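You operate a simulated robot arm through the tools that you are given. There is no shell and no other tool.

You run a simulated two-armed robot. Do the job below in one go: nothing can be reset, and whatever is moved stays where it is left.

Task
Try both plug gauges in the bush from the orange mat and bin it.
Fine: seat it in the bush holder first. Good if green goes in and red does not, else reject. Both gauges go back in their stand.
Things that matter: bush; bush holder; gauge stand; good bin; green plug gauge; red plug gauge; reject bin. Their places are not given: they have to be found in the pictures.

The check looks at the end state, three seconds after you hand in, the way a careful person would. Anything else that was tipped, shoved, dropped, spilled or broken makes it a failure.

Robot
Two 7-joint arms with fingered hands on one trunk that stands fixed in place. Base frame: the origin is at the foot of the trunk, x ahead of it, y to its left, z up; the work surface is at about z = 0.8. Readings come in m, rad, newtons and seconds.
The left shoulder is at [0.164, 0.17, 1.048], the right one opposite. With the tool pointing down near the work surface each hand reaches from about 0.44 to 0.86 m from the base axis, measured 20 degrees to its own side. Payload 4 kg a hand.
The tool frame of a hand sits at the grasp point between the pads (the TCP): z along the fingers, y along the line on which they close. The tips reach 0.026 m beyond it. The gripper opens to 0.132 m. The gripper's body begins 0.073 m behind the TCP. The gripper is a hand of 4 fingers: y runs from the thumb to the fingers, the wrist lies at [0, 0, -0.224] in the tool frame, and closing takes about 1.5 s.
Orientation is that of the tool frame in the base frame, as a unit quaternion [w, x, y, z]. With the fingers straight down and closing along the base's y, the tool's x points along the base's -x, its y along +y and its z along -z.

Tools
- The arms move only by the tool move_arm. It takes "left_deltas", "right_deltas" or both (then of equal length, played together; a hand with none holds still); each is text: rows parted by semicolons, each of 7 numbers parted by spaces: the gripper command, from -1 (fully open) to 1 (shut), values between in proportion, then the shift along the base's x, y, z in m, then the turn, a rotation vector about the base's x, y, z in rad. In form: claw x y z wx wy wz; .... A call has 1 to 20 rows; each row is the pose to reach, as a shift and turn from the pose commanded when the call began. Each row takes 0.2 s and may step no farther than 0.05 m and 0.15 rad from the row before; otherwise, or with a gripper value out of range, the whole call is refused. Where a pose cannot be reached the arm comes as near as it can. A force on the tool above 90 N (or 10 N above the force at the start of the call, whichever is more), or a blocked arm, ends the call early, and 0.2 s more pass. Each finger travels about 0.108 m/s and halts on what it meets, pressing with about 22 N; the grip force reading is that of the motor and also rises with nothing between the fingers. The clock runs only during rows and for 0.2 s after the last one: add rows that repeat a pose to give the fingers time. It gives the time, the measured TCP pose, the force on the tool (base axes), the opening and the grip force at its end, in the units of the frame above (readings bear some noise), with the torque about the TCP (base axes, N m) and any sound that the robot's microphone picked up.
- Cameras (640 x 400 px; columns grow to the right, rows downward): "scene" is now at [0.2911, 0.0216, 1.2342]; the picture's right is [0.24, -0.97, 0.00], its down [-0.40, -0.10, -0.91] and it looks along [0.88, 0.22, -0.41] (base axes); focal length 214 px, centre (320, 200). "left" rides on the left gripper at [-0.073, 0.006, -0.093] in its tool frame; the picture's right is [-0.08, -1.00, 0.00], its down [0.78, -0.06, -0.62] and it looks along [0.62, -0.05, 0.79] (tool axes); focal length 230 px, centre (320, 200). "right" rides on the right gripper at [0.073, 0.006, -0.094] in its tool frame; the picture's right is [-0.08, 1.00, 0.00], its down [-0.79, -0.06, -0.62] and it looks along [-0.61, -0.05, 0.79] (tool axes); focal length 230 px, centre (320, 200).
- grab_frame(camera): a new picture of that camera. It takes no simulated time.
- raise_lower(by): slides the trunk up (or, below 0, down) by that many m; the arms and the scene camera ride with it, the base frame stays. It gives what a move gives, with no picture.
- preshape(shape, hand): the hand has 4 fingers and takes this shape, open, in about a second: jaw (thumb against the fingers, like two jaws); tri (thumb and two fingers); tip (a fingertip pinch); poke (one finger out to press); point (the index stretched); flat (the hand flat); cup (the hand cupped); fist (a fist). The gripper value then closes the fingers along that shape, each until it touches; the sizes above hold for jaw. It gives what a move gives, with no picture.
- turn_head(pan, tilt): turns the head with the scene camera to pan (to the left, within 1.396 rad either way) and tilt (down, from -0.506 to 1.204), counted from straight ahead of the robot. It gives what a move gives.
- measure_at(camera, pixels): for up to 12 pixels [column, row] of the newest picture of that camera ("zoom" is the newest enlarged one), the place [x, y, z] in the base frame of the surface seen there, good to about 0.003 m. It takes no simulated time.
- zoom(camera, box): a new picture of the part [left, top, right, bottom] of that camera's present view, enlarged. It takes no simulated time.
- hand_in(): hands the job in; it is judged then, once.

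Open the grippers and draw the arms clear of the work before you hand the job in, unless the task says otherwise.

The tools are called after "Call:" by a JSON object that holds its "api" and its "payload". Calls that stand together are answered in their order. move_arm: Moves the arms, as the interface text tells. Its arguments: {"type":"object","properties":{"left_deltas":{"type":"string"},"right_deltas":{"type":"string"}},"required":[]} The other tools are called the same way: raise_lower (by) slides the trunk up or down; preshape (shape, hand) gives the hand a shape; turn_head (pan, tilt) turns the head that bears the scene camera; grab_frame (camera) takes a picture; measure_at (camera, pixels) gives the place of the surface under pixels of a picture; zoom (camera, box) takes an enlarged picture of a part of a camera's view; hand_in () hands the job in.

At the start:

```text
clock: 0.0
left_eef_pos: [0.4597, 0.4464, 1.0853]
left_tcp_rot: [0.001, -0.017, 1.0, -0.023]
left_contact_force: [0.2, -0.6, -0.3]
left_ft_torque: [0.02, 0.03, -0.01]
left_finger_gap: 0.132
left_gripper_force: 0.1
left_shape: jaw
right_eef_pos: [0.4979, -0.0898, 1.126]
right_tcp_rot: [0.0, 0.0, 1.0, -0.001]
right_contact_force: [-0.7, -0.1, 0.6]
right_ft_torque: [0.0, 0.02, 0.03]
right_finger_gap: 0.1319
right_gripper_force: 0.0
right_shape: jaw
trunk travel left (down, up): [-0.068, 0.283]
head pan, tilt: [0.246, 0.422]
```

scene: 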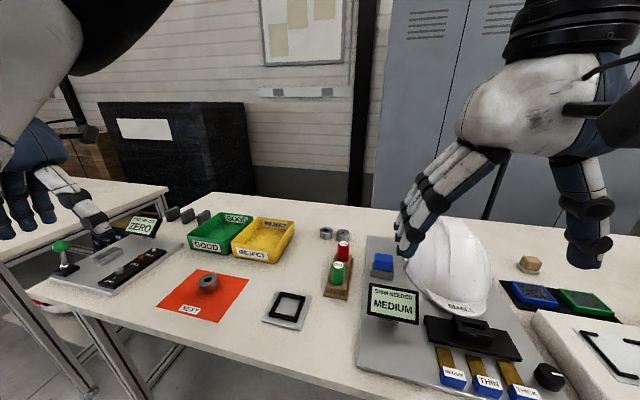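
right: 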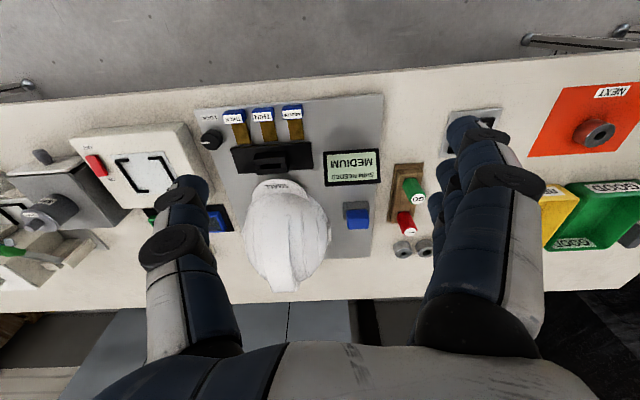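
left: 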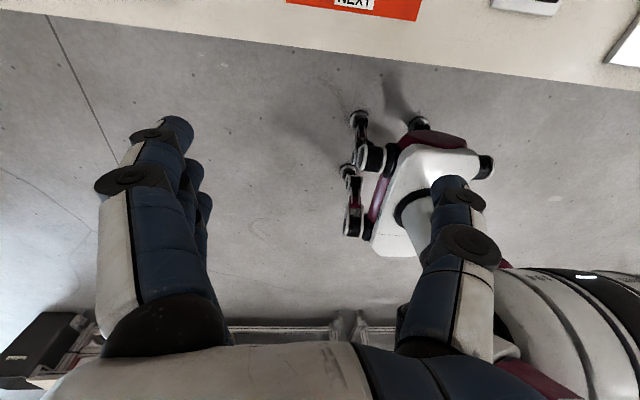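

The scene shows the orange mat with the bush near (208,283), a black square holder near (287,308), the gauge stand near (340,270), and green/yellow bins at (220,232)/(262,240). I'll zoom in on these for a closer look.

Call:
{"api": "zoom", "payload": {"camera": "scene", "box": [140, 190, 380, 340]}}

Call:
{"api": "measure_at", "payload": {"camera": "scene", "pixels": [[208, 278], [208, 292], [287, 306], [342, 246], [338, 268], [336, 292], [222, 240], [262, 245], [205, 248], [250, 258], [326, 232], [344, 235]]}}

```text
2.67 times, centred on (260, 265) of scene
```

zoom: 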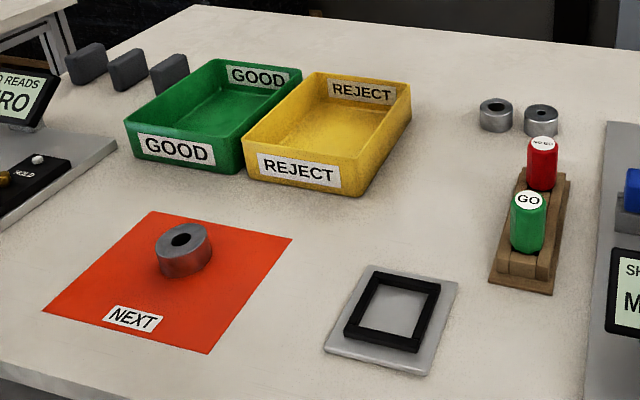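

```text
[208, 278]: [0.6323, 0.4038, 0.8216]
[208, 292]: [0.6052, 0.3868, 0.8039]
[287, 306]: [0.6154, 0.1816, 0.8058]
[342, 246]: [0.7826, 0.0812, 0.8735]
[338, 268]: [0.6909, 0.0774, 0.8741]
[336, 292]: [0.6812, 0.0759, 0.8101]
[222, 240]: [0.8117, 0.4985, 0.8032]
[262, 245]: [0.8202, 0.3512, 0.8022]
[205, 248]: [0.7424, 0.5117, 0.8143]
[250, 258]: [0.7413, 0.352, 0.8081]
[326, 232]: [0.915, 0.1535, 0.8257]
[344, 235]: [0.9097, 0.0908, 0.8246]
```

The pieces are identified. I'll zoom closer on the bush, holder and stand for exact geometry.

Call:
{"api": "zoom", "payload": {"camera": "scene", "box": [180, 260, 244, 300]}}

Call:
{"api": "measure_at", "payload": {"camera": "zoom", "pixels": [[190, 190], [280, 130], [360, 190], [280, 270], [290, 190], [200, 260], [270, 320], [370, 260], [120, 250], [450, 250], [300, 380], [240, 120]]}}

Call:
{"api": "zoom", "payload": {"camera": "scene", "box": [255, 285, 319, 335]}}

Call:
{"api": "measure_at", "payload": {"camera": "zoom", "pixels": [[200, 80], [480, 110], [90, 330], [370, 390], [300, 220], [200, 170], [320, 360], [150, 250], [430, 240], [320, 90], [60, 340], [390, 460]]}}

Call:
{"api": "zoom", "payload": {"camera": "scene", "box": [308, 230, 372, 310]}}

```text
10.00 times, centred on (212, 280) of scene
```

zoom: 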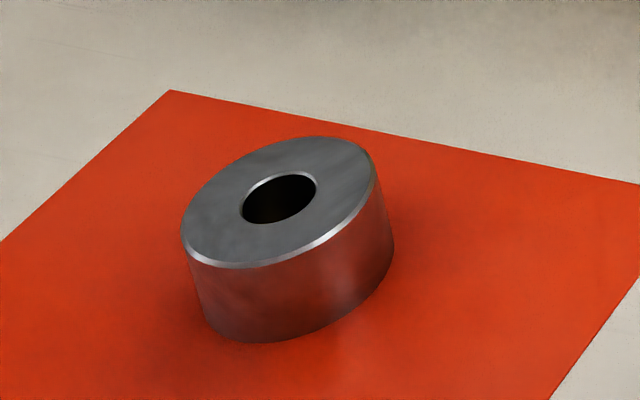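

```text
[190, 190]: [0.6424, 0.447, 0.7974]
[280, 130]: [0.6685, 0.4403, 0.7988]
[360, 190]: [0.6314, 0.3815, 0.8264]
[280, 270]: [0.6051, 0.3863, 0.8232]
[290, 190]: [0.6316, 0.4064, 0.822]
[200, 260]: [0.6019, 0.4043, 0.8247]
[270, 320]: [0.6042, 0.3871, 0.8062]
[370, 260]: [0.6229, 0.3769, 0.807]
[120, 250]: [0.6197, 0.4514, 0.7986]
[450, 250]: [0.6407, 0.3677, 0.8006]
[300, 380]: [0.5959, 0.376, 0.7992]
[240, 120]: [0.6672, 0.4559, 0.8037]
```

```text
8.00 times, centred on (287, 310) of scene
```

zoom: 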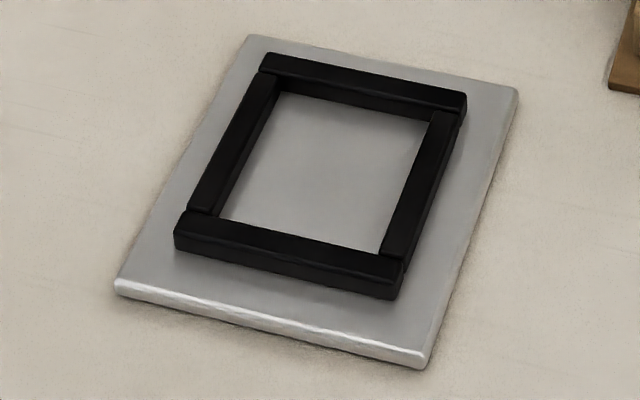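

```text
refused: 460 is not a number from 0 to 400
```

```text
5.00 times, centred on (340, 270) of scene
```

zoom: 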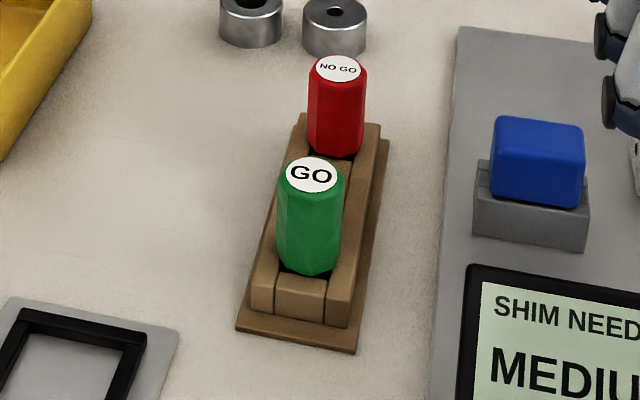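

The newest zoom shows green at (310,215) and red at (338,105) in a trough stand. I measure these surfaces.

Call:
{"api": "measure_at", "payload": {"camera": "zoom", "pixels": [[311, 175], [290, 175], [335, 178], [311, 160], [311, 190], [338, 68], [318, 68], [362, 70], [338, 58], [338, 80], [300, 300], [262, 285]]}}

Call:
{"api": "measure_at", "payload": {"camera": "zoom", "pixels": [[338, 300], [240, 325], [352, 345], [304, 118], [378, 128], [388, 145], [330, 165], [285, 210], [310, 230], [340, 215], [310, 260], [340, 140]]}}

Call:
{"api": "zoom", "payload": {"camera": "scene", "box": [255, 290, 319, 330]}}

Call:
{"api": "measure_at", "payload": {"camera": "zoom", "pixels": [[250, 35], [510, 100], [120, 335], [430, 398], [265, 60], [460, 105], [180, 265], [395, 330], [300, 180], [280, 100], [420, 140], [230, 250]]}}

```text
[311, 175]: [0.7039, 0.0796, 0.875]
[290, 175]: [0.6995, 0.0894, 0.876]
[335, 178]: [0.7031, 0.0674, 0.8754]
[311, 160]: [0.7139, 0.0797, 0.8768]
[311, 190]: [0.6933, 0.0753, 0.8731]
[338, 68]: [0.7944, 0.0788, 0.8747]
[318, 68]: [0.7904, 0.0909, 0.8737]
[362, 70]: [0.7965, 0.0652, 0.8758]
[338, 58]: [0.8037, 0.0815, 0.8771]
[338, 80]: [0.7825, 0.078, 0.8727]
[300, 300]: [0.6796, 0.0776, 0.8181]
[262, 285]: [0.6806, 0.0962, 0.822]
```

```text
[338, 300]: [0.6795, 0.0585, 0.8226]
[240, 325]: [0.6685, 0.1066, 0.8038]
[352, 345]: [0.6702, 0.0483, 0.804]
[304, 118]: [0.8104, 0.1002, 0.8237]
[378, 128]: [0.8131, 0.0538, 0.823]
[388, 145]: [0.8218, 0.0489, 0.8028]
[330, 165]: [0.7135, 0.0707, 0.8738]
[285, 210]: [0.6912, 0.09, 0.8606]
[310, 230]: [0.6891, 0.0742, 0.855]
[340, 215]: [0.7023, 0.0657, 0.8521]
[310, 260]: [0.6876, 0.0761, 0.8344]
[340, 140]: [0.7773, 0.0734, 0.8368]
```

```text
10.00 times, centred on (287, 310) of scene
```

zoom: 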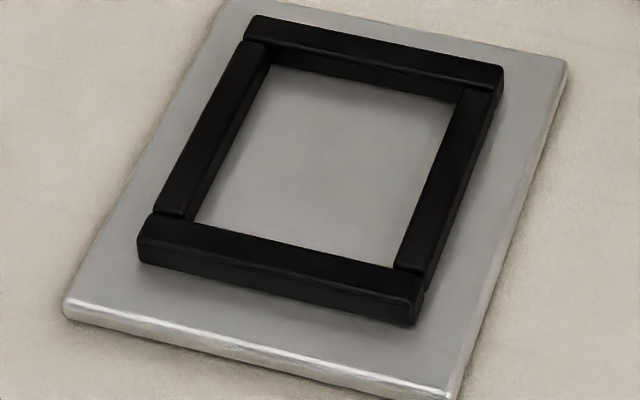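

```text
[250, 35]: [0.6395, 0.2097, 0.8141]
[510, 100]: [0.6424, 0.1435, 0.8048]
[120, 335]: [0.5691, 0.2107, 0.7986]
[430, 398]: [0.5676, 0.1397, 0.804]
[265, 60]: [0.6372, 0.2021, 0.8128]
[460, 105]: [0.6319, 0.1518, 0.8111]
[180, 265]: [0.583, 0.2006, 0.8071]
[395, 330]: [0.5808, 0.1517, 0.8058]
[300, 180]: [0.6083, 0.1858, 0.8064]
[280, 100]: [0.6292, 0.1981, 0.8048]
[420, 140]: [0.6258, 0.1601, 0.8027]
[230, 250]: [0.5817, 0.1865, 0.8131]
```

The stand axis runs along x with green near (0.70, 0.078) and red near (0.79, 0.079). The holder pocket is near (0.61, 0.178). I'll aim the head at the work area and swing the right hand away to the right so it doesn't interfere.

Call:
{"api": "turn_head", "payload": {"pan": 0.4, "tilt": 0.7}}

Call:
{"api": "move_arm", "payload": {"right_deltas": "-1 0 -0.04 0.01 0 0 0; -1 0 -0.08 0.02 0 0 0; -1 0 -0.12 0.03 0 0 0; -1 -0.02 -0.16 0.03 0 0 0; -1 -0.04 -0.2 0.03 0 0 0; -1 -0.04 -0.24 0.03 0 0 0", "left_deltas": "-1 0.03 0 0 0.023 0 -0.017; -1 0.06 0 0 0.046 0 -0.034; -1 0.09 0 0 0.046 0 -0.034; -1 0.12 -0.01 -0.01 0.046 0 -0.034; -1 0.15 -0.03 -0.02 0.046 0 -0.034; -1 0.15 -0.04 -0.04 0.046 0 -0.034"}}

Call:
{"api": "grab_frame", "payload": {"camera": "scene"}}

Call:
{"api": "grab_frame", "payload": {"camera": "left"}}

```text
clock: 0.8
left_eef_pos: [0.4578, 0.4482, 1.0854]
left_tcp_rot: [-0.001, -0.02, 0.999, -0.027]
left_contact_force: [-0.3, 0.2, -0.5]
left_ft_torque: [0.02, 0.0, -0.01]
left_finger_gap: 0.1318
left_gripper_force: 0.2
left_shape: jaw
right_eef_pos: [0.4976, -0.0896, 1.126]
right_tcp_rot: [0.0, -0.001, 1.0, -0.001]
right_contact_force: [0.1, 0.7, -0.3]
right_ft_torque: [-0.01, -0.01, -0.01]
right_finger_gap: 0.132
right_gripper_force: 0.1
right_shape: jaw
trunk travel left (down, up): [-0.068, 0.283]
head pan, tilt: [0.4, 0.7]
```

```text
clock: 2.2
left_eef_pos: [0.6108, 0.4035, 1.0453]
left_tcp_rot: [0.0, -0.001, 1.0, 0.0]
left_contact_force: [0.7, -0.8, -0.3]
left_ft_torque: [0.01, 0.02, -0.02]
left_finger_gap: 0.132
left_gripper_force: 0.1
left_shape: jaw
right_eef_pos: [0.4696, -0.3111, 1.1302]
right_tcp_rot: [0.0, 0.0, 1.0, -0.001]
right_contact_force: [0.5, 0.4, 0.3]
right_ft_torque: [0.02, -0.02, -0.02]
right_finger_gap: 0.1316
right_gripper_force: 0.0
right_shape: jaw
right hand out of reach, approached as far as the arm can: row 5, 6
trunk travel left (down, up): [-0.068, 0.283]
head pan, tilt: [0.4, 0.7]
```

```text
taken
```

scene: 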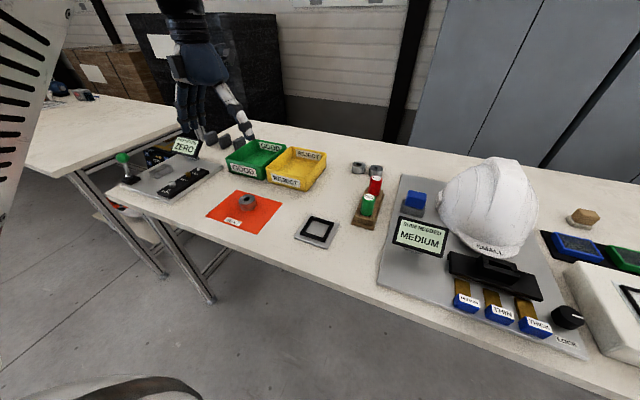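

```text
taken
```

left: 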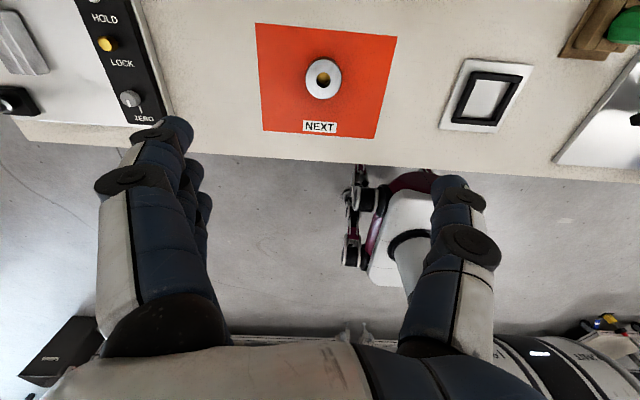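

The left camera now sees the mat with the bush at (323,78) and the holder at (487,95). I'll zoom in and measure there.

Call:
{"api": "zoom", "payload": {"camera": "left", "box": [280, 50, 376, 110]}}

Call:
{"api": "measure_at", "payload": {"camera": "left", "pixels": [[308, 78], [338, 78], [323, 64], [323, 92], [330, 65], [315, 90], [340, 100], [260, 30], [390, 45], [270, 120], [375, 130], [323, 78]]}}

Call:
{"api": "zoom", "payload": {"camera": "left", "box": [424, 45, 552, 145]}}

```text
6.67 times, centred on (328, 80) of left
```

zoom: 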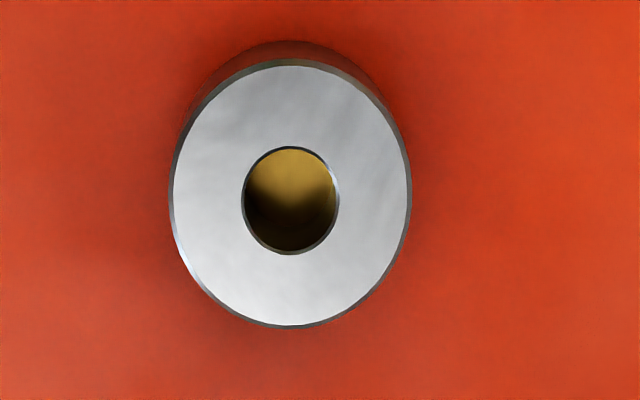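

```text
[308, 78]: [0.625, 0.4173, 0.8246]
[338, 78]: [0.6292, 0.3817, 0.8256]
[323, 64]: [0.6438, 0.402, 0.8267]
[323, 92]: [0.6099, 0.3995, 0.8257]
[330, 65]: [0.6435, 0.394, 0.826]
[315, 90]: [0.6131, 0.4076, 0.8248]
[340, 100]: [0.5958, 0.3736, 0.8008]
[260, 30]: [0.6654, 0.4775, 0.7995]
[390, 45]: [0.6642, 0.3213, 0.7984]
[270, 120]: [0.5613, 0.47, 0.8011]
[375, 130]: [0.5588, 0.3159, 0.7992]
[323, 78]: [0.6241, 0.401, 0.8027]
```

```text
4.00 times, centred on (488, 95) of left
```

zoom: 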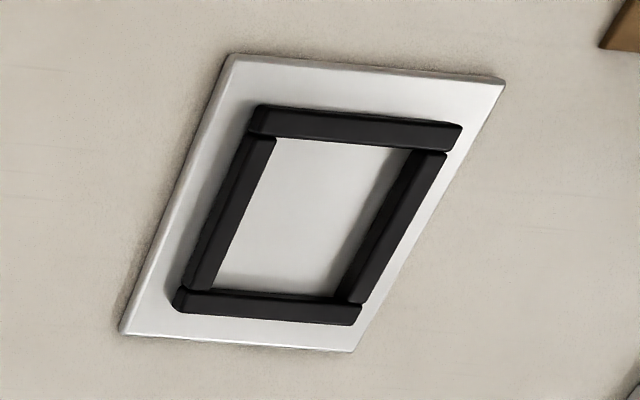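

The bush centre works out to about (0.625, 0.400), top at z≈0.825, diameter ≈0.042, bore ≈0.017. Next I measure the holder's inner corners in this zoom.

Call:
{"api": "measure_at", "payload": {"camera": "zoom", "pixels": [[232, 55], [502, 82], [122, 332], [353, 350], [258, 115], [455, 130], [180, 300], [350, 315], [320, 215], [275, 145], [405, 158], [225, 280]]}}

Call:
{"api": "measure_at", "payload": {"camera": "zoom", "pixels": [[350, 122], [235, 215], [400, 225], [270, 305], [350, 140], [260, 215], [375, 225], [275, 285], [300, 200], [340, 240], [262, 140], [440, 160]]}}

```text
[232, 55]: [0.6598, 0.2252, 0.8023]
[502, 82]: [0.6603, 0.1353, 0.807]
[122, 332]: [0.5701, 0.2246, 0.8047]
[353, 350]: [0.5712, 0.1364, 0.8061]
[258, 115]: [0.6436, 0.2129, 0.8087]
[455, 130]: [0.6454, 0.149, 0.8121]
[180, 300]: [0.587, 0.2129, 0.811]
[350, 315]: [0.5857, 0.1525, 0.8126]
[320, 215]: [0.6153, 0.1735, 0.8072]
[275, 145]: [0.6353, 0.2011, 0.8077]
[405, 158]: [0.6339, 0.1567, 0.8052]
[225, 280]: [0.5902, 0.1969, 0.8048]
```

```text
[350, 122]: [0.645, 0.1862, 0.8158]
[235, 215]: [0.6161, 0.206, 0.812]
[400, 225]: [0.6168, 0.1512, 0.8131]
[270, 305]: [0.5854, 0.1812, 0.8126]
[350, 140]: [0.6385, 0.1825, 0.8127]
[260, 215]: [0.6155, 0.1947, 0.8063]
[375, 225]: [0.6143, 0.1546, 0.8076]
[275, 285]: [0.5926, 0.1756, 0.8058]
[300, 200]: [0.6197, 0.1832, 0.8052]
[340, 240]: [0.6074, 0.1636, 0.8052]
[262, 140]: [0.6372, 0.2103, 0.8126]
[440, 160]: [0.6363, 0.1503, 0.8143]
```

The holder pocket spans roughly x 0.592–0.637, y 0.158–0.202, rails up to z≈0.813, and is square to the base axes. I'll descend over the bush to z≈0.90 and look again before grasping.

Call:
{"api": "move_arm", "payload": {"left_deltas": "-1 0.007 -0.002 -0.04 0 0 0; -1 0.0142 -0.0035 -0.08 0 0 0; -1 0.0142 -0.0035 -0.12 0 0 0; -1 0.0142 -0.0035 -0.145 0 0 0; -1 0.0142 -0.0035 -0.145 0 0 0"}}

Call:
{"api": "grab_frame", "payload": {"camera": "left"}}

Call:
{"api": "grab_frame", "payload": {"camera": "scene"}}

```text
clock: 3.4
left_eef_pos: [0.6264, 0.4025, 0.9013]
left_tcp_rot: [0.001, -0.001, 1.0, 0.0]
left_contact_force: [0.7, -0.2, -0.6]
left_ft_torque: [0.03, -0.01, 0.02]
left_finger_gap: 0.1316
left_gripper_force: 0.1
left_shape: jaw
right_eef_pos: [0.4698, -0.311, 1.1308]
right_tcp_rot: [0.0, 0.0, 1.0, 0.001]
right_contact_force: [-0.3, 0.1, 0.1]
right_ft_torque: [0.04, 0.02, -0.01]
right_finger_gap: 0.132
right_gripper_force: 0.1
right_shape: jaw
trunk travel left (down, up): [-0.068, 0.283]
head pan, tilt: [0.4, 0.7]
```

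```text
taken
```

left: 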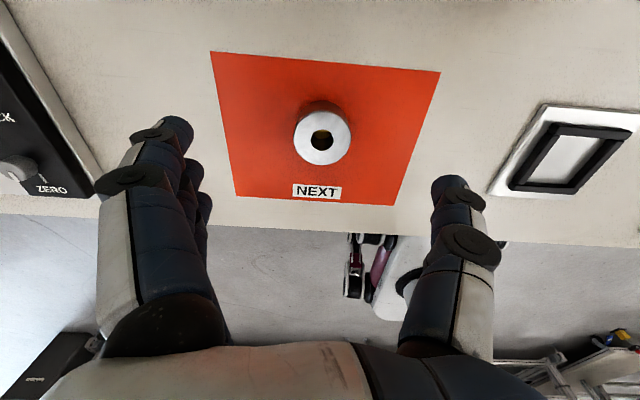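

```text
taken
```

scene: 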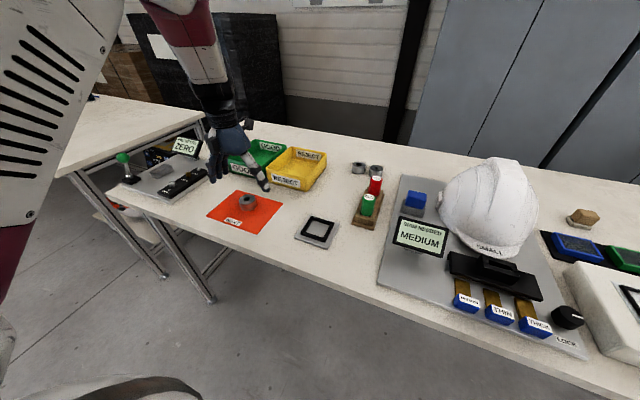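

The bush is at about (322,135) between the fingers. I zoom for a finer centre estimate.

Call:
{"api": "zoom", "payload": {"camera": "left", "box": [272, 95, 368, 175]}}

Call:
{"api": "measure_at", "payload": {"camera": "left", "pixels": [[300, 136], [345, 136], [322, 115], [322, 160], [165, 130], [190, 165], [205, 200], [445, 185], [470, 195]]}}

```text
5.00 times, centred on (320, 135) of left
```

zoom: 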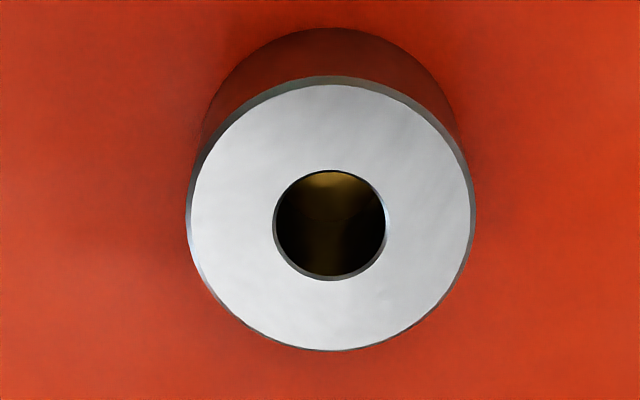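

```text
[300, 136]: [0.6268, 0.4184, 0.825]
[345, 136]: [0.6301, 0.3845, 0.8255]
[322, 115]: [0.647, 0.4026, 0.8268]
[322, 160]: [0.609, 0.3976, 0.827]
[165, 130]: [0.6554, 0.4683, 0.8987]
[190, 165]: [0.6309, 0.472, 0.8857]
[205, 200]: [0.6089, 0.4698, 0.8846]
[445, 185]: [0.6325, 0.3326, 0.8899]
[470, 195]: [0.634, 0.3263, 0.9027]
```

The bush centre is computed as about (0.6255, 0.401), top z 0.8255, diameter 0.044, bore ≈0.017. I'll descend to TCP z≈0.839 so the tips end around 0.813, staying open.

Call:
{"api": "move_arm", "payload": {"left_deltas": "-1 0 0 -0.02 0 0 0; -1 -0.0005 -0.001 -0.04 0 0 0; -1 -0.0005 -0.001 -0.06 0 0 0; -1 -0.0005 -0.001 -0.06 0 0 0; -1 -0.0005 -0.001 -0.06 0 0 0"}}

Call:
{"api": "grab_frame", "payload": {"camera": "left"}}

```text
clock: 4.6
left_eef_pos: [0.6228, 0.4008, 0.8401]
left_tcp_rot: [0.0, 0.0, 1.0, 0.0]
left_contact_force: [0.1, -0.2, -0.2]
left_ft_torque: [0.01, -0.02, 0.04]
left_finger_gap: 0.1319
left_gripper_force: 0.0
left_shape: jaw
right_eef_pos: [0.4697, -0.3106, 1.1316]
right_tcp_rot: [0.0, 0.001, 1.0, 0.0]
right_contact_force: [-0.4, -0.2, 0.8]
right_ft_torque: [0.0, 0.0, 0.0]
right_finger_gap: 0.1318
right_gripper_force: 0.0
right_shape: jaw
trunk travel left (down, up): [-0.068, 0.283]
head pan, tilt: [0.4, 0.7]
```

```text
taken
```

left: 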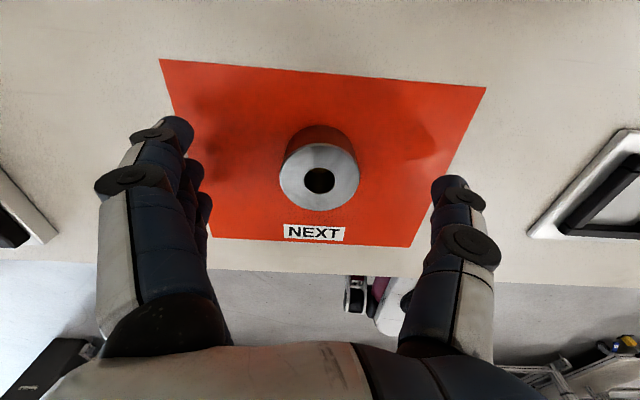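

The bush bore at (319,180) lies about 2.5 mm ahead of the TCP in x and centred in y. I'll shift +0.0025 in x and close the fingers on it.

Call:
{"api": "move_arm", "payload": {"left_deltas": "-1 0.0025 0 -0.001 0 0 0; -1 0.0025 0 -0.001 0 0 0; -0.4 0.0025 0 -0.001 0 0 0; 0 0.0025 0 -0.001 0 0 0; 0.5 0.0025 0 -0.001 0 0 0; 1 0.0025 0 -0.001 0 0 0; 1 0.0025 0 -0.001 0 0 0; 1 0.0025 0 -0.001 0 0 0; 1 0.0025 0 -0.001 0 0 0; 1 0.0025 0 -0.001 0 0 0"}}

Call:
{"api": "grab_frame", "payload": {"camera": "left"}}

```text
clock: 6.8
left_eef_pos: [0.6267, 0.4013, 0.8406]
left_tcp_rot: [0.0, -0.002, 1.0, 0.0]
left_contact_force: [-0.9, 1.2, 0.1]
left_ft_torque: [0.02, 0.0, -0.01]
left_finger_gap: 0.0278
left_gripper_force: 22.6
left_shape: jaw
right_eef_pos: [0.47, -0.3097, 1.1322]
right_tcp_rot: [0.0, 0.0, 1.0, -0.001]
right_contact_force: [0.7, 0.8, 0.1]
right_ft_torque: [0.0, -0.02, 0.02]
right_finger_gap: 0.132
right_gripper_force: 0.0
right_shape: jaw
trunk travel left (down, up): [-0.068, 0.283]
head pan, tilt: [0.4, 0.7]
```

```text
taken
```

left: 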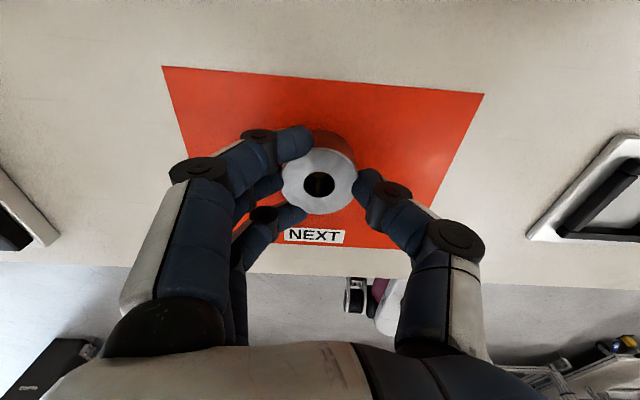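

The hand has closed around the bush (grip 22.6 N) with index and ring fingers wrapping it. I zoom to check how the fingers sit relative to the bush.

Call:
{"api": "zoom", "payload": {"camera": "left", "box": [240, 110, 400, 240]}}

Call:
{"api": "measure_at", "payload": {"camera": "left", "pixels": [[300, 143], [300, 215], [370, 180], [318, 155], [318, 205], [295, 180], [345, 180], [280, 150], [385, 195], [265, 215]]}}

```text
3.08 times, centred on (320, 175) of left
```

zoom: 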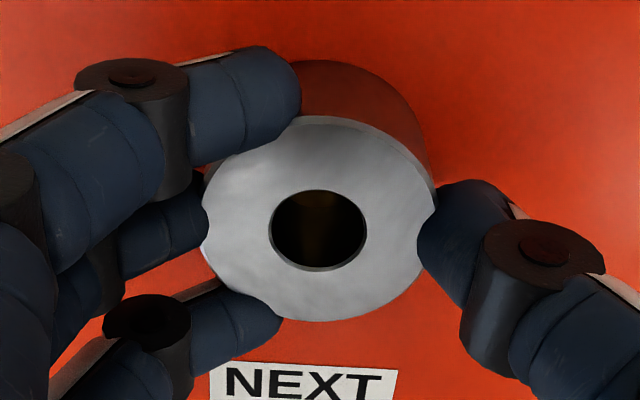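

```text
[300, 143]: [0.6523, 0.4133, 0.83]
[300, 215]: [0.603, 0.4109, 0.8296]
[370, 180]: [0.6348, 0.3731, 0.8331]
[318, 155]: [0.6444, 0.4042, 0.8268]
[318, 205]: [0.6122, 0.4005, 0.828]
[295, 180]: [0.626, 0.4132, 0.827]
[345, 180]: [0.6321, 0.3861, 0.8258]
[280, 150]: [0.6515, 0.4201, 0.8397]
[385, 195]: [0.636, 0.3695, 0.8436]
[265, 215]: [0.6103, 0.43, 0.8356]
```

The bush is centred on the TCP within a millimetre. I'll lift it to z≈0.92 and carry it to just short of the holder (x≈0.57, y≈0.18) so the wrist camera sees the pocket.

Call:
{"api": "move_arm", "payload": {"left_deltas": "1 0 0 0.015 0 0 0; 1 0 0 0.04 0 0 0; 1 -0.01 -0.02 0.07 0 0 0; 1 -0.02 -0.06 0.08 0 0 0; 1 -0.03 -0.1 0.08 0 0 0; 1 -0.04 -0.14 0.08 0 0 0; 1 -0.05 -0.18 0.08 0 0 0; 1 -0.055 -0.21 0.08 0 0 0; 1 -0.055 -0.221 0.08 0 0 0; 1 -0.055 -0.221 0.08 0 0 0"}}

Call:
{"api": "grab_frame", "payload": {"camera": "left"}}

```text
clock: 9.0
left_eef_pos: [0.6283, 0.2117, 0.8829]
left_tcp_rot: [-0.004, -0.026, 0.999, -0.029]
left_contact_force: [0.3, 0.6, -1.5]
left_ft_torque: [0.01, 0.02, 0.0]
left_finger_gap: 0.0274
left_gripper_force: 21.3
left_shape: jaw
left hand out of reach, approached as far as the arm can: row 6, 7, 8, 9, 10
right_eef_pos: [0.4693, -0.3101, 1.1316]
right_tcp_rot: [0.0, 0.0, 1.0, 0.001]
right_contact_force: [-0.9, -0.6, 0.2]
right_ft_torque: [0.0, -0.02, -0.01]
right_finger_gap: 0.132
right_gripper_force: 0.1
right_shape: jaw
trunk travel left (down, up): [-0.068, 0.283]
head pan, tilt: [0.4, 0.7]
```

```text
taken
```

left: 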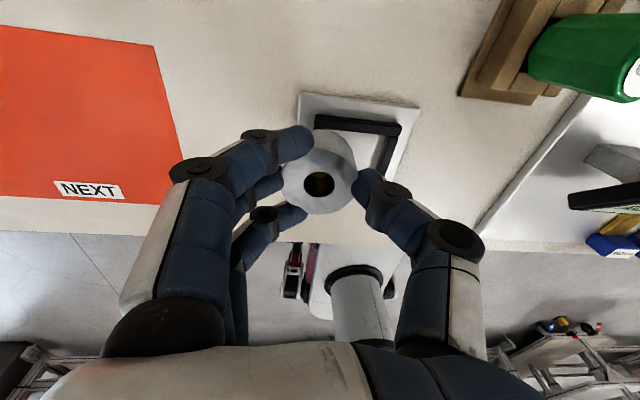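

The arm got stuck short of the target at (0.628, 0.212, 0.883), slightly tilted. I'll make a test move straight up to learn how the commanded pose is counted and get clear.

Call:
{"api": "move_arm", "payload": {"left_deltas": "1 0 0 0.03 0 0 0; 1 0 0 0.03 0 0 0"}}

Call:
{"api": "grab_frame", "payload": {"camera": "scene"}}

```text
clock: 9.6
left_eef_pos: [0.6431, 0.2142, 0.9098]
left_tcp_rot: [0.002, -0.022, 0.999, -0.032]
left_contact_force: [0.1, 0.3, -1.3]
left_ft_torque: [0.01, -0.01, -0.02]
left_finger_gap: 0.0275
left_gripper_force: 22.2
left_shape: jaw
left hand out of reach, approached as far as the arm can: row 1, 2
right_eef_pos: [0.4702, -0.3104, 1.1314]
right_tcp_rot: [0.0, 0.0, 1.0, 0.0]
right_contact_force: [0.4, -0.9, -1.1]
right_ft_torque: [0.01, 0.01, -0.01]
right_finger_gap: 0.1318
right_gripper_force: 0.1
right_shape: jaw
trunk travel left (down, up): [-0.068, 0.283]
head pan, tilt: [0.4, 0.7]
```

```text
taken
```

scene: 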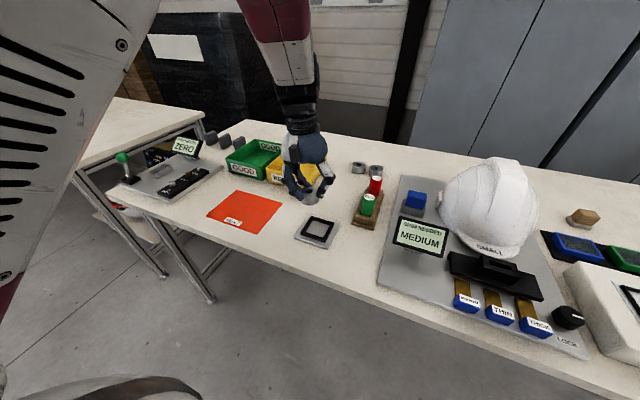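

The reach is still reported short while the pose is offset, so the commanded pose is likely my original target. I'll command forward by 0.045 in x, which should be over the holder, and see where it ends up.

Call:
{"api": "move_arm", "payload": {"left_deltas": "1 0.02 0 0 0 0 0; 1 0.045 0 0 0 0 0; 1 0.045 0 0 0 0 0; 1 0.045 0 0 0 0 0"}}

Call:
{"api": "grab_frame", "payload": {"camera": "left"}}

```text
clock: 10.6
left_eef_pos: [0.6878, 0.2076, 0.9075]
left_tcp_rot: [0.001, -0.007, 1.0, -0.007]
left_contact_force: [0.0, -0.1, -1.9]
left_ft_torque: [-0.01, 0.01, 0.02]
left_finger_gap: 0.0276
left_gripper_force: 21.9
left_shape: jaw
right_eef_pos: [0.4702, -0.3105, 1.1311]
right_tcp_rot: [0.0, 0.0, 1.0, 0.0]
right_contact_force: [1.5, -0.4, 0.1]
right_ft_torque: [0.01, 0.03, 0.0]
right_finger_gap: 0.1318
right_gripper_force: 0.0
right_shape: jaw
trunk travel left (down, up): [-0.068, 0.283]
head pan, tilt: [0.4, 0.7]
```

```text
taken
```

left: 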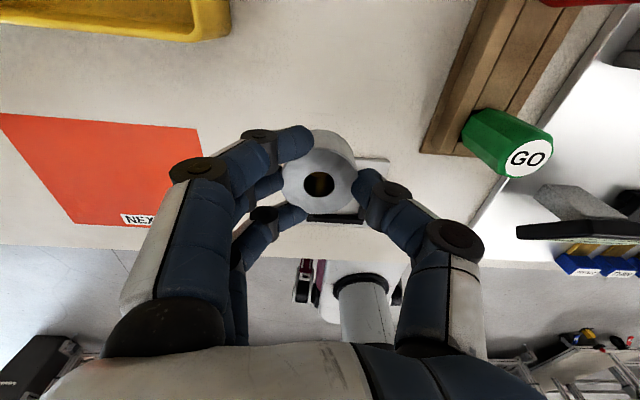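

The arm now responds from its reached pose (0.688, 0.208, 0.908), so near-in targets are limited by arm folding. I'll raise the trunk 0.15 m so the shoulder is higher and near-in poses get easier.

Call:
{"api": "raise_lower", "payload": {"by": 0.15}}

```text
clock: 12.3
left_eef_pos: [0.6864, 0.2036, 1.0559]
left_tcp_rot: [-0.001, -0.001, 1.0, 0.0]
left_contact_force: [0.0, 0.6, -0.6]
left_ft_torque: [-0.01, 0.02, -0.03]
left_finger_gap: 0.0276
left_gripper_force: 22.0
left_shape: jaw
right_eef_pos: [0.4707, -0.31, 1.2793]
right_tcp_rot: [-0.001, -0.001, 1.0, 0.0]
right_contact_force: [0.3, -0.1, 0.1]
right_ft_torque: [0.03, 0.0, -0.03]
right_finger_gap: 0.1317
right_gripper_force: 0.0
right_shape: jaw
trunk travel left (down, up): [-0.218, 0.133]
head pan, tilt: [0.4, 0.7]
```

Trunk is up and the hand straight at (0.686, 0.204, 1.056). I'll lower to z≈0.95 and then move in toward the holder in small steps.

Call:
{"api": "move_arm", "payload": {"left_deltas": "1 0 -0.005 -0.035 0 0 0; 1 -0.01 -0.01 -0.07 0 0 0; 1 -0.02 -0.015 -0.1 0 0 0; 1 -0.04 -0.02 -0.11 0 0 0; 1 -0.06 -0.023 -0.116 0 0 0; 1 -0.071 -0.023 -0.116 0 0 0; 1 -0.071 -0.023 -0.116 0 0 0"}}

Call:
{"api": "grab_frame", "payload": {"camera": "left"}}

```text
clock: 13.9
left_eef_pos: [0.6157, 0.1814, 0.9416]
left_tcp_rot: [-0.001, 0.0, 1.0, -0.001]
left_contact_force: [0.3, -0.4, -1.2]
left_ft_torque: [0.02, 0.0, 0.0]
left_finger_gap: 0.0276
left_gripper_force: 22.6
left_shape: jaw
right_eef_pos: [0.4709, -0.31, 1.2803]
right_tcp_rot: [0.0, -0.001, 1.0, 0.0]
right_contact_force: [-0.1, -0.2, 0.3]
right_ft_torque: [-0.01, 0.04, 0.0]
right_finger_gap: 0.1316
right_gripper_force: 0.1
right_shape: jaw
trunk travel left (down, up): [-0.218, 0.133]
head pan, tilt: [0.4, 0.7]
```

```text
taken
```

left: 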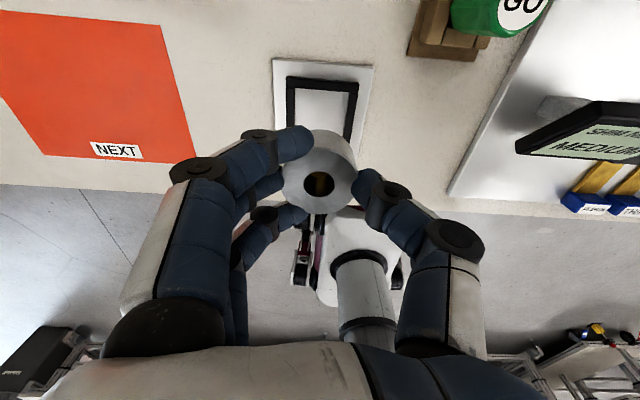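

The raised trunk makes the target reachable. The holder shows at (275–373, 60–150); I zoom to pin its exact centre from this view.

Call:
{"api": "zoom", "payload": {"camera": "left", "box": [256, 45, 384, 125]}}

Call:
{"api": "measure_at", "payload": {"camera": "zoom", "pixels": [[87, 77], [588, 112], [165, 170], [512, 197], [195, 230], [475, 235], [200, 280], [460, 300], [330, 210], [330, 260], [180, 280], [495, 280]]}}

```text
5.00 times, centred on (320, 85) of left
```

zoom: 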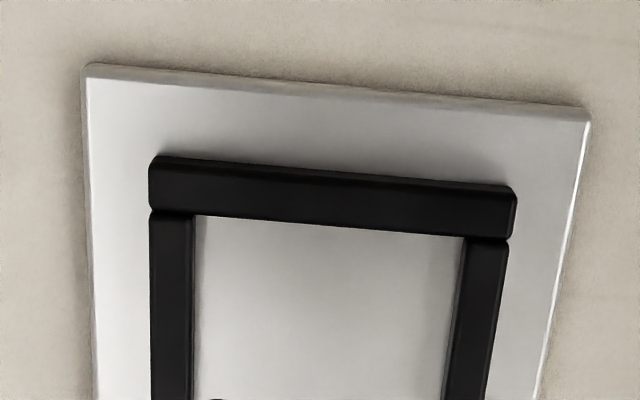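

```text
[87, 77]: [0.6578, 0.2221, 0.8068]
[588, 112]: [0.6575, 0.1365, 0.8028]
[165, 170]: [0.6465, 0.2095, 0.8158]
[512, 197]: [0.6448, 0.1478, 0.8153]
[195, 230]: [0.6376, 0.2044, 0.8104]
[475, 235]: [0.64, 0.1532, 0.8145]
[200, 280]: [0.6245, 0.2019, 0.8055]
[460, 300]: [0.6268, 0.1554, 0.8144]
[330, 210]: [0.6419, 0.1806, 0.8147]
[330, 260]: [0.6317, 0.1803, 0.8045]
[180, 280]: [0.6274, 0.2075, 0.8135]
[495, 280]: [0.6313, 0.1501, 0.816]
```

From this view the pocket is about 0.048 wide, centred near (0.6146, 0.1814) in the current reading frame. I zoom on the held bush to compare its bore centre with that.

Call:
{"api": "zoom", "payload": {"camera": "left", "box": [256, 140, 384, 220]}}

```text
5.00 times, centred on (320, 180) of left
```

zoom: 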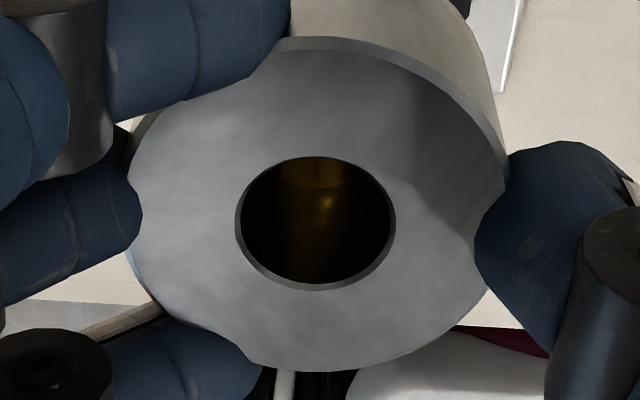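

The bush is at about (0.6150, 0.1819) versus pocket centre (0.6146, 0.1814), well within slack. I'll lower to just above the rails (TCP z≈0.858) and re-check.

Call:
{"api": "move_arm", "payload": {"left_deltas": "1 0 -0.0005 -0.03 0 0 0; 1 0 -0.0005 -0.06 0 0 0; 1 0 -0.0005 -0.075 0 0 0; 1 0 -0.0005 -0.083 0 0 0; 1 0 -0.0005 -0.083 0 0 0; 1 0 -0.0005 -0.083 0 0 0"}}

Call:
{"api": "grab_frame", "payload": {"camera": "left"}}

Call:
{"api": "zoom", "payload": {"camera": "left", "box": [240, 90, 400, 250]}}

Call:
{"api": "zoom", "payload": {"camera": "scene", "box": [250, 180, 410, 280]}}

```text
clock: 15.3
left_eef_pos: [0.6138, 0.1817, 0.8568]
left_tcp_rot: [0.0, -0.001, 1.0, -0.001]
left_contact_force: [-0.4, -0.4, -0.9]
left_ft_torque: [0.0, 0.01, 0.02]
left_finger_gap: 0.0273
left_gripper_force: 21.9
left_shape: jaw
right_eef_pos: [0.4712, -0.3106, 1.2801]
right_tcp_rot: [0.0, 0.0, 1.0, 0.0]
right_contact_force: [-0.5, -0.7, -1.0]
right_ft_torque: [0.03, 0.01, 0.01]
right_finger_gap: 0.1317
right_gripper_force: 0.1
right_shape: jaw
trunk travel left (down, up): [-0.218, 0.133]
head pan, tilt: [0.4, 0.7]
```

```text
taken
```

left: 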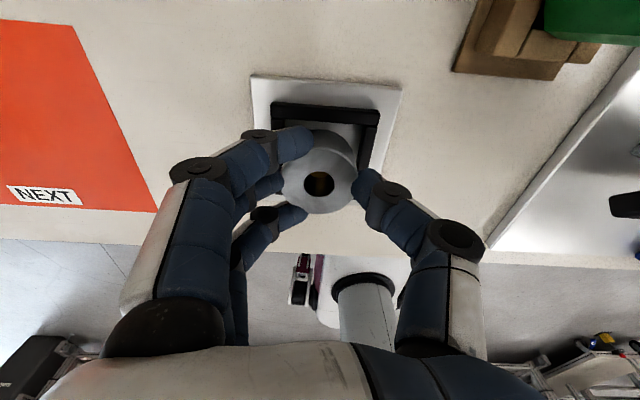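

```text
2.50 times, centred on (320, 170) of left
```

zoom: 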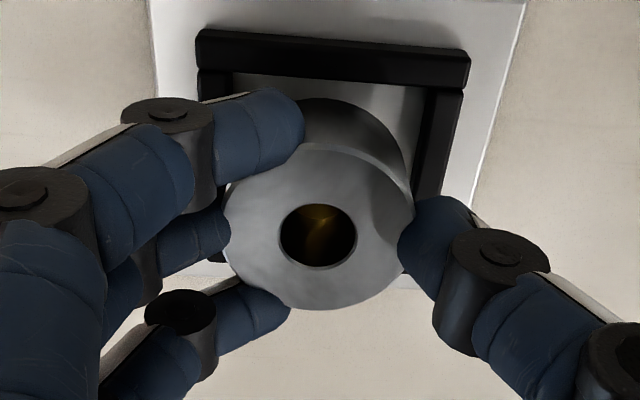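

```text
4.00 times, centred on (330, 230) of scene
```

zoom: 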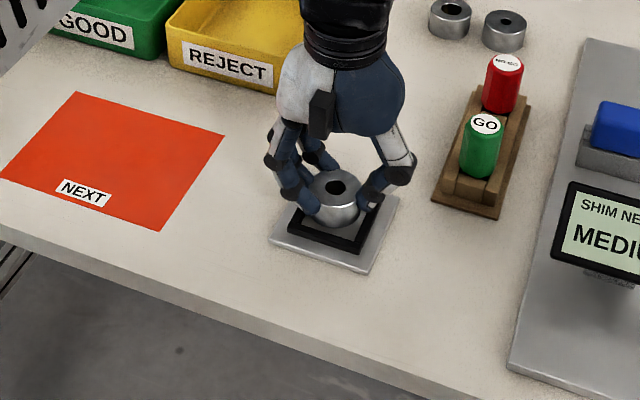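

The bush hovers just above the pocket: about 2.8 mm free at the far rail and slightly off in y. I'll shift (+0.0008, −0.001) and lower in small steps to the floor, watching force.

Call:
{"api": "move_arm", "payload": {"left_deltas": "1 0.0008 -0.001 0 0 0 0; 1 0.0008 -0.001 -0.004 0 0 0; 1 0.0008 -0.001 -0.007 0 0 0; 1 0.0008 -0.001 -0.0095 0 0 0; 1 0.0008 -0.001 -0.0095 0 0 0"}}

Call:
{"api": "grab_frame", "payload": {"camera": "left"}}

Call:
{"api": "zoom", "payload": {"camera": "scene", "box": [290, 200, 370, 260]}}

```text
clock: 16.5
left_eef_pos: [0.6153, 0.1803, 0.8478]
left_tcp_rot: [0.0, 0.0, 1.0, 0.0]
left_contact_force: [-0.3, -0.7, -1.5]
left_ft_torque: [0.03, 0.0, 0.0]
left_finger_gap: 0.0275
left_gripper_force: 22.3
left_shape: jaw
right_eef_pos: [0.4694, -0.3107, 1.2801]
right_tcp_rot: [-0.001, 0.0, 1.0, 0.0]
right_contact_force: [0.4, -0.5, 0.6]
right_ft_torque: [-0.01, 0.02, -0.01]
right_finger_gap: 0.1319
right_gripper_force: 0.1
right_shape: jaw
trunk travel left (down, up): [-0.218, 0.133]
head pan, tilt: [0.4, 0.7]
```

```text
taken
```

left: 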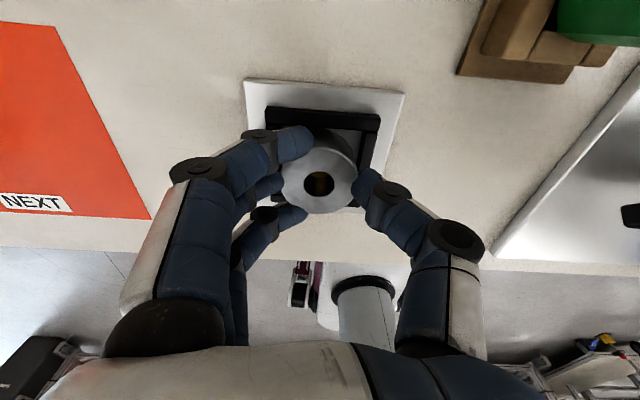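

```text
6.67 times, centred on (330, 230) of scene
```

zoom: 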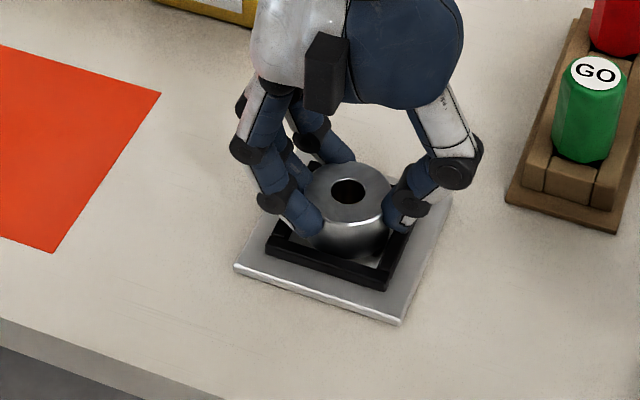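

No contact force so far and the bush base appears inside the rails. I'll lower 2–3 mm more in 1 mm steps to touch the floor.

Call:
{"api": "move_arm", "payload": {"left_deltas": "1 0 0 -0.001 0 0 0; 1 0 0 -0.002 0 0 0; 1 0 0 -0.0025 0 0 0; 1 0 0 -0.0025 0 0 0"}}

Call:
{"api": "zoom", "payload": {"camera": "scene", "box": [290, 200, 370, 260]}}

```text
clock: 17.5
left_eef_pos: [0.6158, 0.1784, 0.845]
left_tcp_rot: [0.0, -0.001, 1.0, 0.0]
left_contact_force: [0.4, 0.2, 0.0]
left_ft_torque: [0.03, 0.01, 0.03]
left_finger_gap: 0.0274
left_gripper_force: 21.4
left_shape: jaw
right_eef_pos: [0.4699, -0.3111, 1.2806]
right_tcp_rot: [0.0, -0.001, 1.0, 0.0]
right_contact_force: [0.0, 0.4, -0.4]
right_ft_torque: [0.01, 0.03, 0.0]
right_finger_gap: 0.132
right_gripper_force: 0.3
right_shape: jaw
trunk travel left (down, up): [-0.218, 0.133]
head pan, tilt: [0.4, 0.7]
```

```text
6.67 times, centred on (330, 230) of scene
```

zoom: 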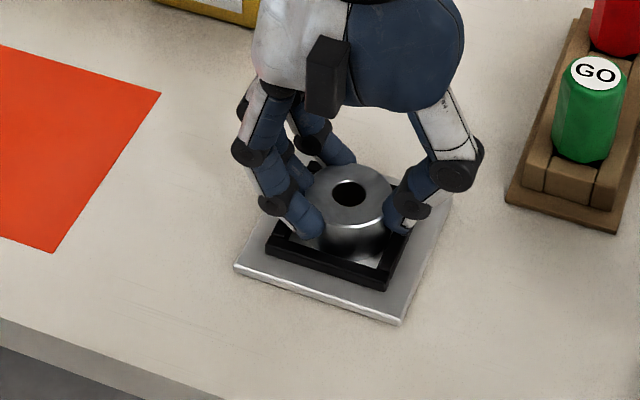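

The weight is now taken by the holder (force z rose to ~0). I'll open the fingers moderately, then rise straight up.

Call:
{"api": "move_arm", "payload": {"left_deltas": "0.4 0 0 0 0 0 0; 0 0 0 0 0 0 0; -0.4 0 0 0 0 0 0; -0.6 0 0 0 0 0 0; -0.6 0 0 0 0 0 0; -0.6 0 0 0.03 0 0 0; -0.6 0 0 0.07 0 0 0; -0.6 0 0 0.105 0 0 0; -0.6 0 0 0.105 0 0 0"}}

Call:
{"api": "grab_frame", "payload": {"camera": "left"}}

Call:
{"api": "zoom", "payload": {"camera": "scene", "box": [290, 200, 370, 260]}}

```text
clock: 19.5
left_eef_pos: [0.6169, 0.1813, 0.948]
left_tcp_rot: [0.0, 0.0, 1.0, 0.0]
left_contact_force: [0.5, 0.4, -0.1]
left_ft_torque: [0.0, -0.04, 0.01]
left_finger_gap: 0.1054
left_gripper_force: 0.0
left_shape: jaw
right_eef_pos: [0.4702, -0.3111, 1.2788]
right_tcp_rot: [0.0, 0.0, 1.0, 0.0]
right_contact_force: [0.0, 0.5, -0.5]
right_ft_torque: [0.01, 0.02, 0.01]
right_finger_gap: 0.1321
right_gripper_force: 0.0
right_shape: jaw
trunk travel left (down, up): [-0.218, 0.133]
head pan, tilt: [0.4, 0.7]
```

```text
taken
```

left: 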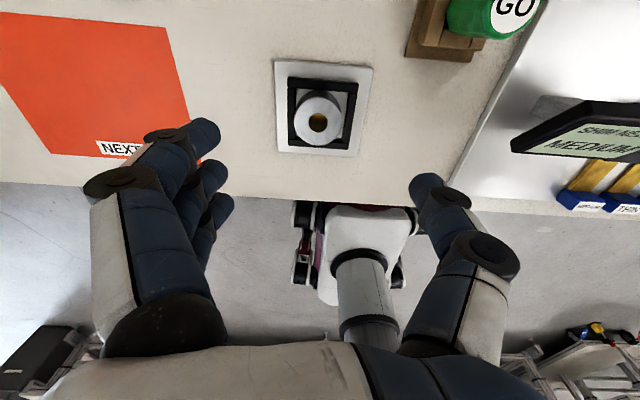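

```text
6.67 times, centred on (330, 230) of scene
```

zoom: 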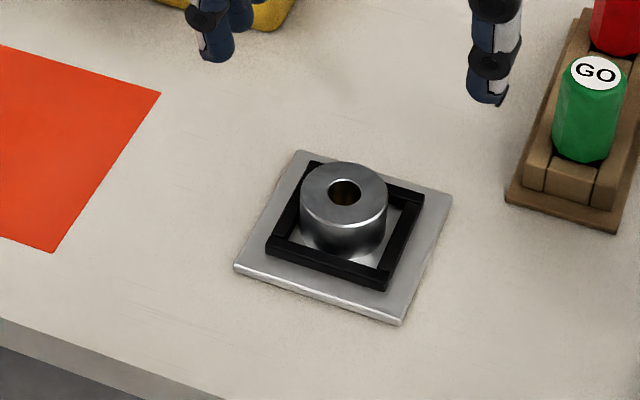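

The bush is released in the holder at (319,118) in the left view. I zoom in to check that it's flat on the floor and not on a rail.

Call:
{"api": "zoom", "payload": {"camera": "left", "box": [256, 55, 384, 165]}}

Call:
{"api": "measure_at", "payload": {"camera": "left", "pixels": [[305, 118], [335, 118], [319, 100], [319, 136], [310, 105], [330, 132], [290, 110], [352, 115], [350, 135], [312, 97], [345, 100], [319, 122]]}}

```text
3.64 times, centred on (320, 110) of left
```

zoom: 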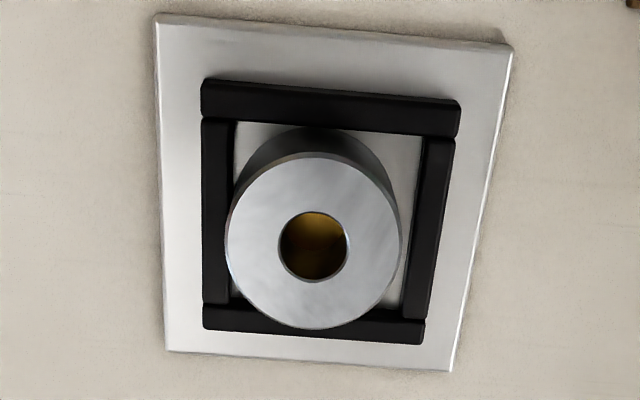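

```text
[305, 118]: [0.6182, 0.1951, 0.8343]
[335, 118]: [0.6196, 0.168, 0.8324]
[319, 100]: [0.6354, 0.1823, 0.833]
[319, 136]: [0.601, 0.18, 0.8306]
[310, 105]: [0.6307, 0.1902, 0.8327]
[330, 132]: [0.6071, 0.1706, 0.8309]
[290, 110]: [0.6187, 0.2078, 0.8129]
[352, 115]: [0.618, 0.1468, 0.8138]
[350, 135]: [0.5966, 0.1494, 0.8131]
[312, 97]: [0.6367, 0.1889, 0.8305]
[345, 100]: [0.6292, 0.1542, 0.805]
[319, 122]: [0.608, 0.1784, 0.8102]
```

The bush sits flat in the pocket with top z≈0.831. Before going to the green gauge, I check clearances around the stand, especially the blue block to its right.

Call:
{"api": "zoom", "payload": {"camera": "scene", "box": [330, 150, 450, 225]}}

Call:
{"api": "measure_at", "payload": {"camera": "zoom", "pixels": [[205, 272], [180, 272], [232, 275], [205, 255], [205, 288], [245, 152], [395, 235], [450, 285], [420, 335], [375, 300], [410, 270], [180, 330]]}}

```text
5.33 times, centred on (390, 188) of scene
```

zoom: 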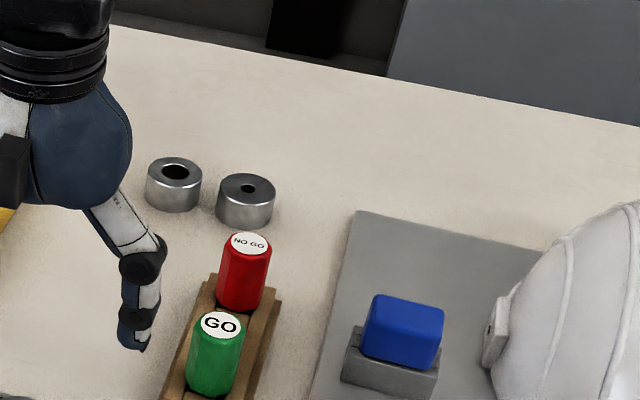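

```text
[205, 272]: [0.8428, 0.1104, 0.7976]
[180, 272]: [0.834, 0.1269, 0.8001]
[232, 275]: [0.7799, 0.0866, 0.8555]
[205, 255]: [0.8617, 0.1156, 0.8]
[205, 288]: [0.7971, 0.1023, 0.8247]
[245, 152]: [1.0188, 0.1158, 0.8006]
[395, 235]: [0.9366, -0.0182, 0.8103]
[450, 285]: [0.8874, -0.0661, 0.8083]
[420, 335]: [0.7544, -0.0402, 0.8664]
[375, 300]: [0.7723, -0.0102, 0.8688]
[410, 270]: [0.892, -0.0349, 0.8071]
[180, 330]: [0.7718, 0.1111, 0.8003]
```

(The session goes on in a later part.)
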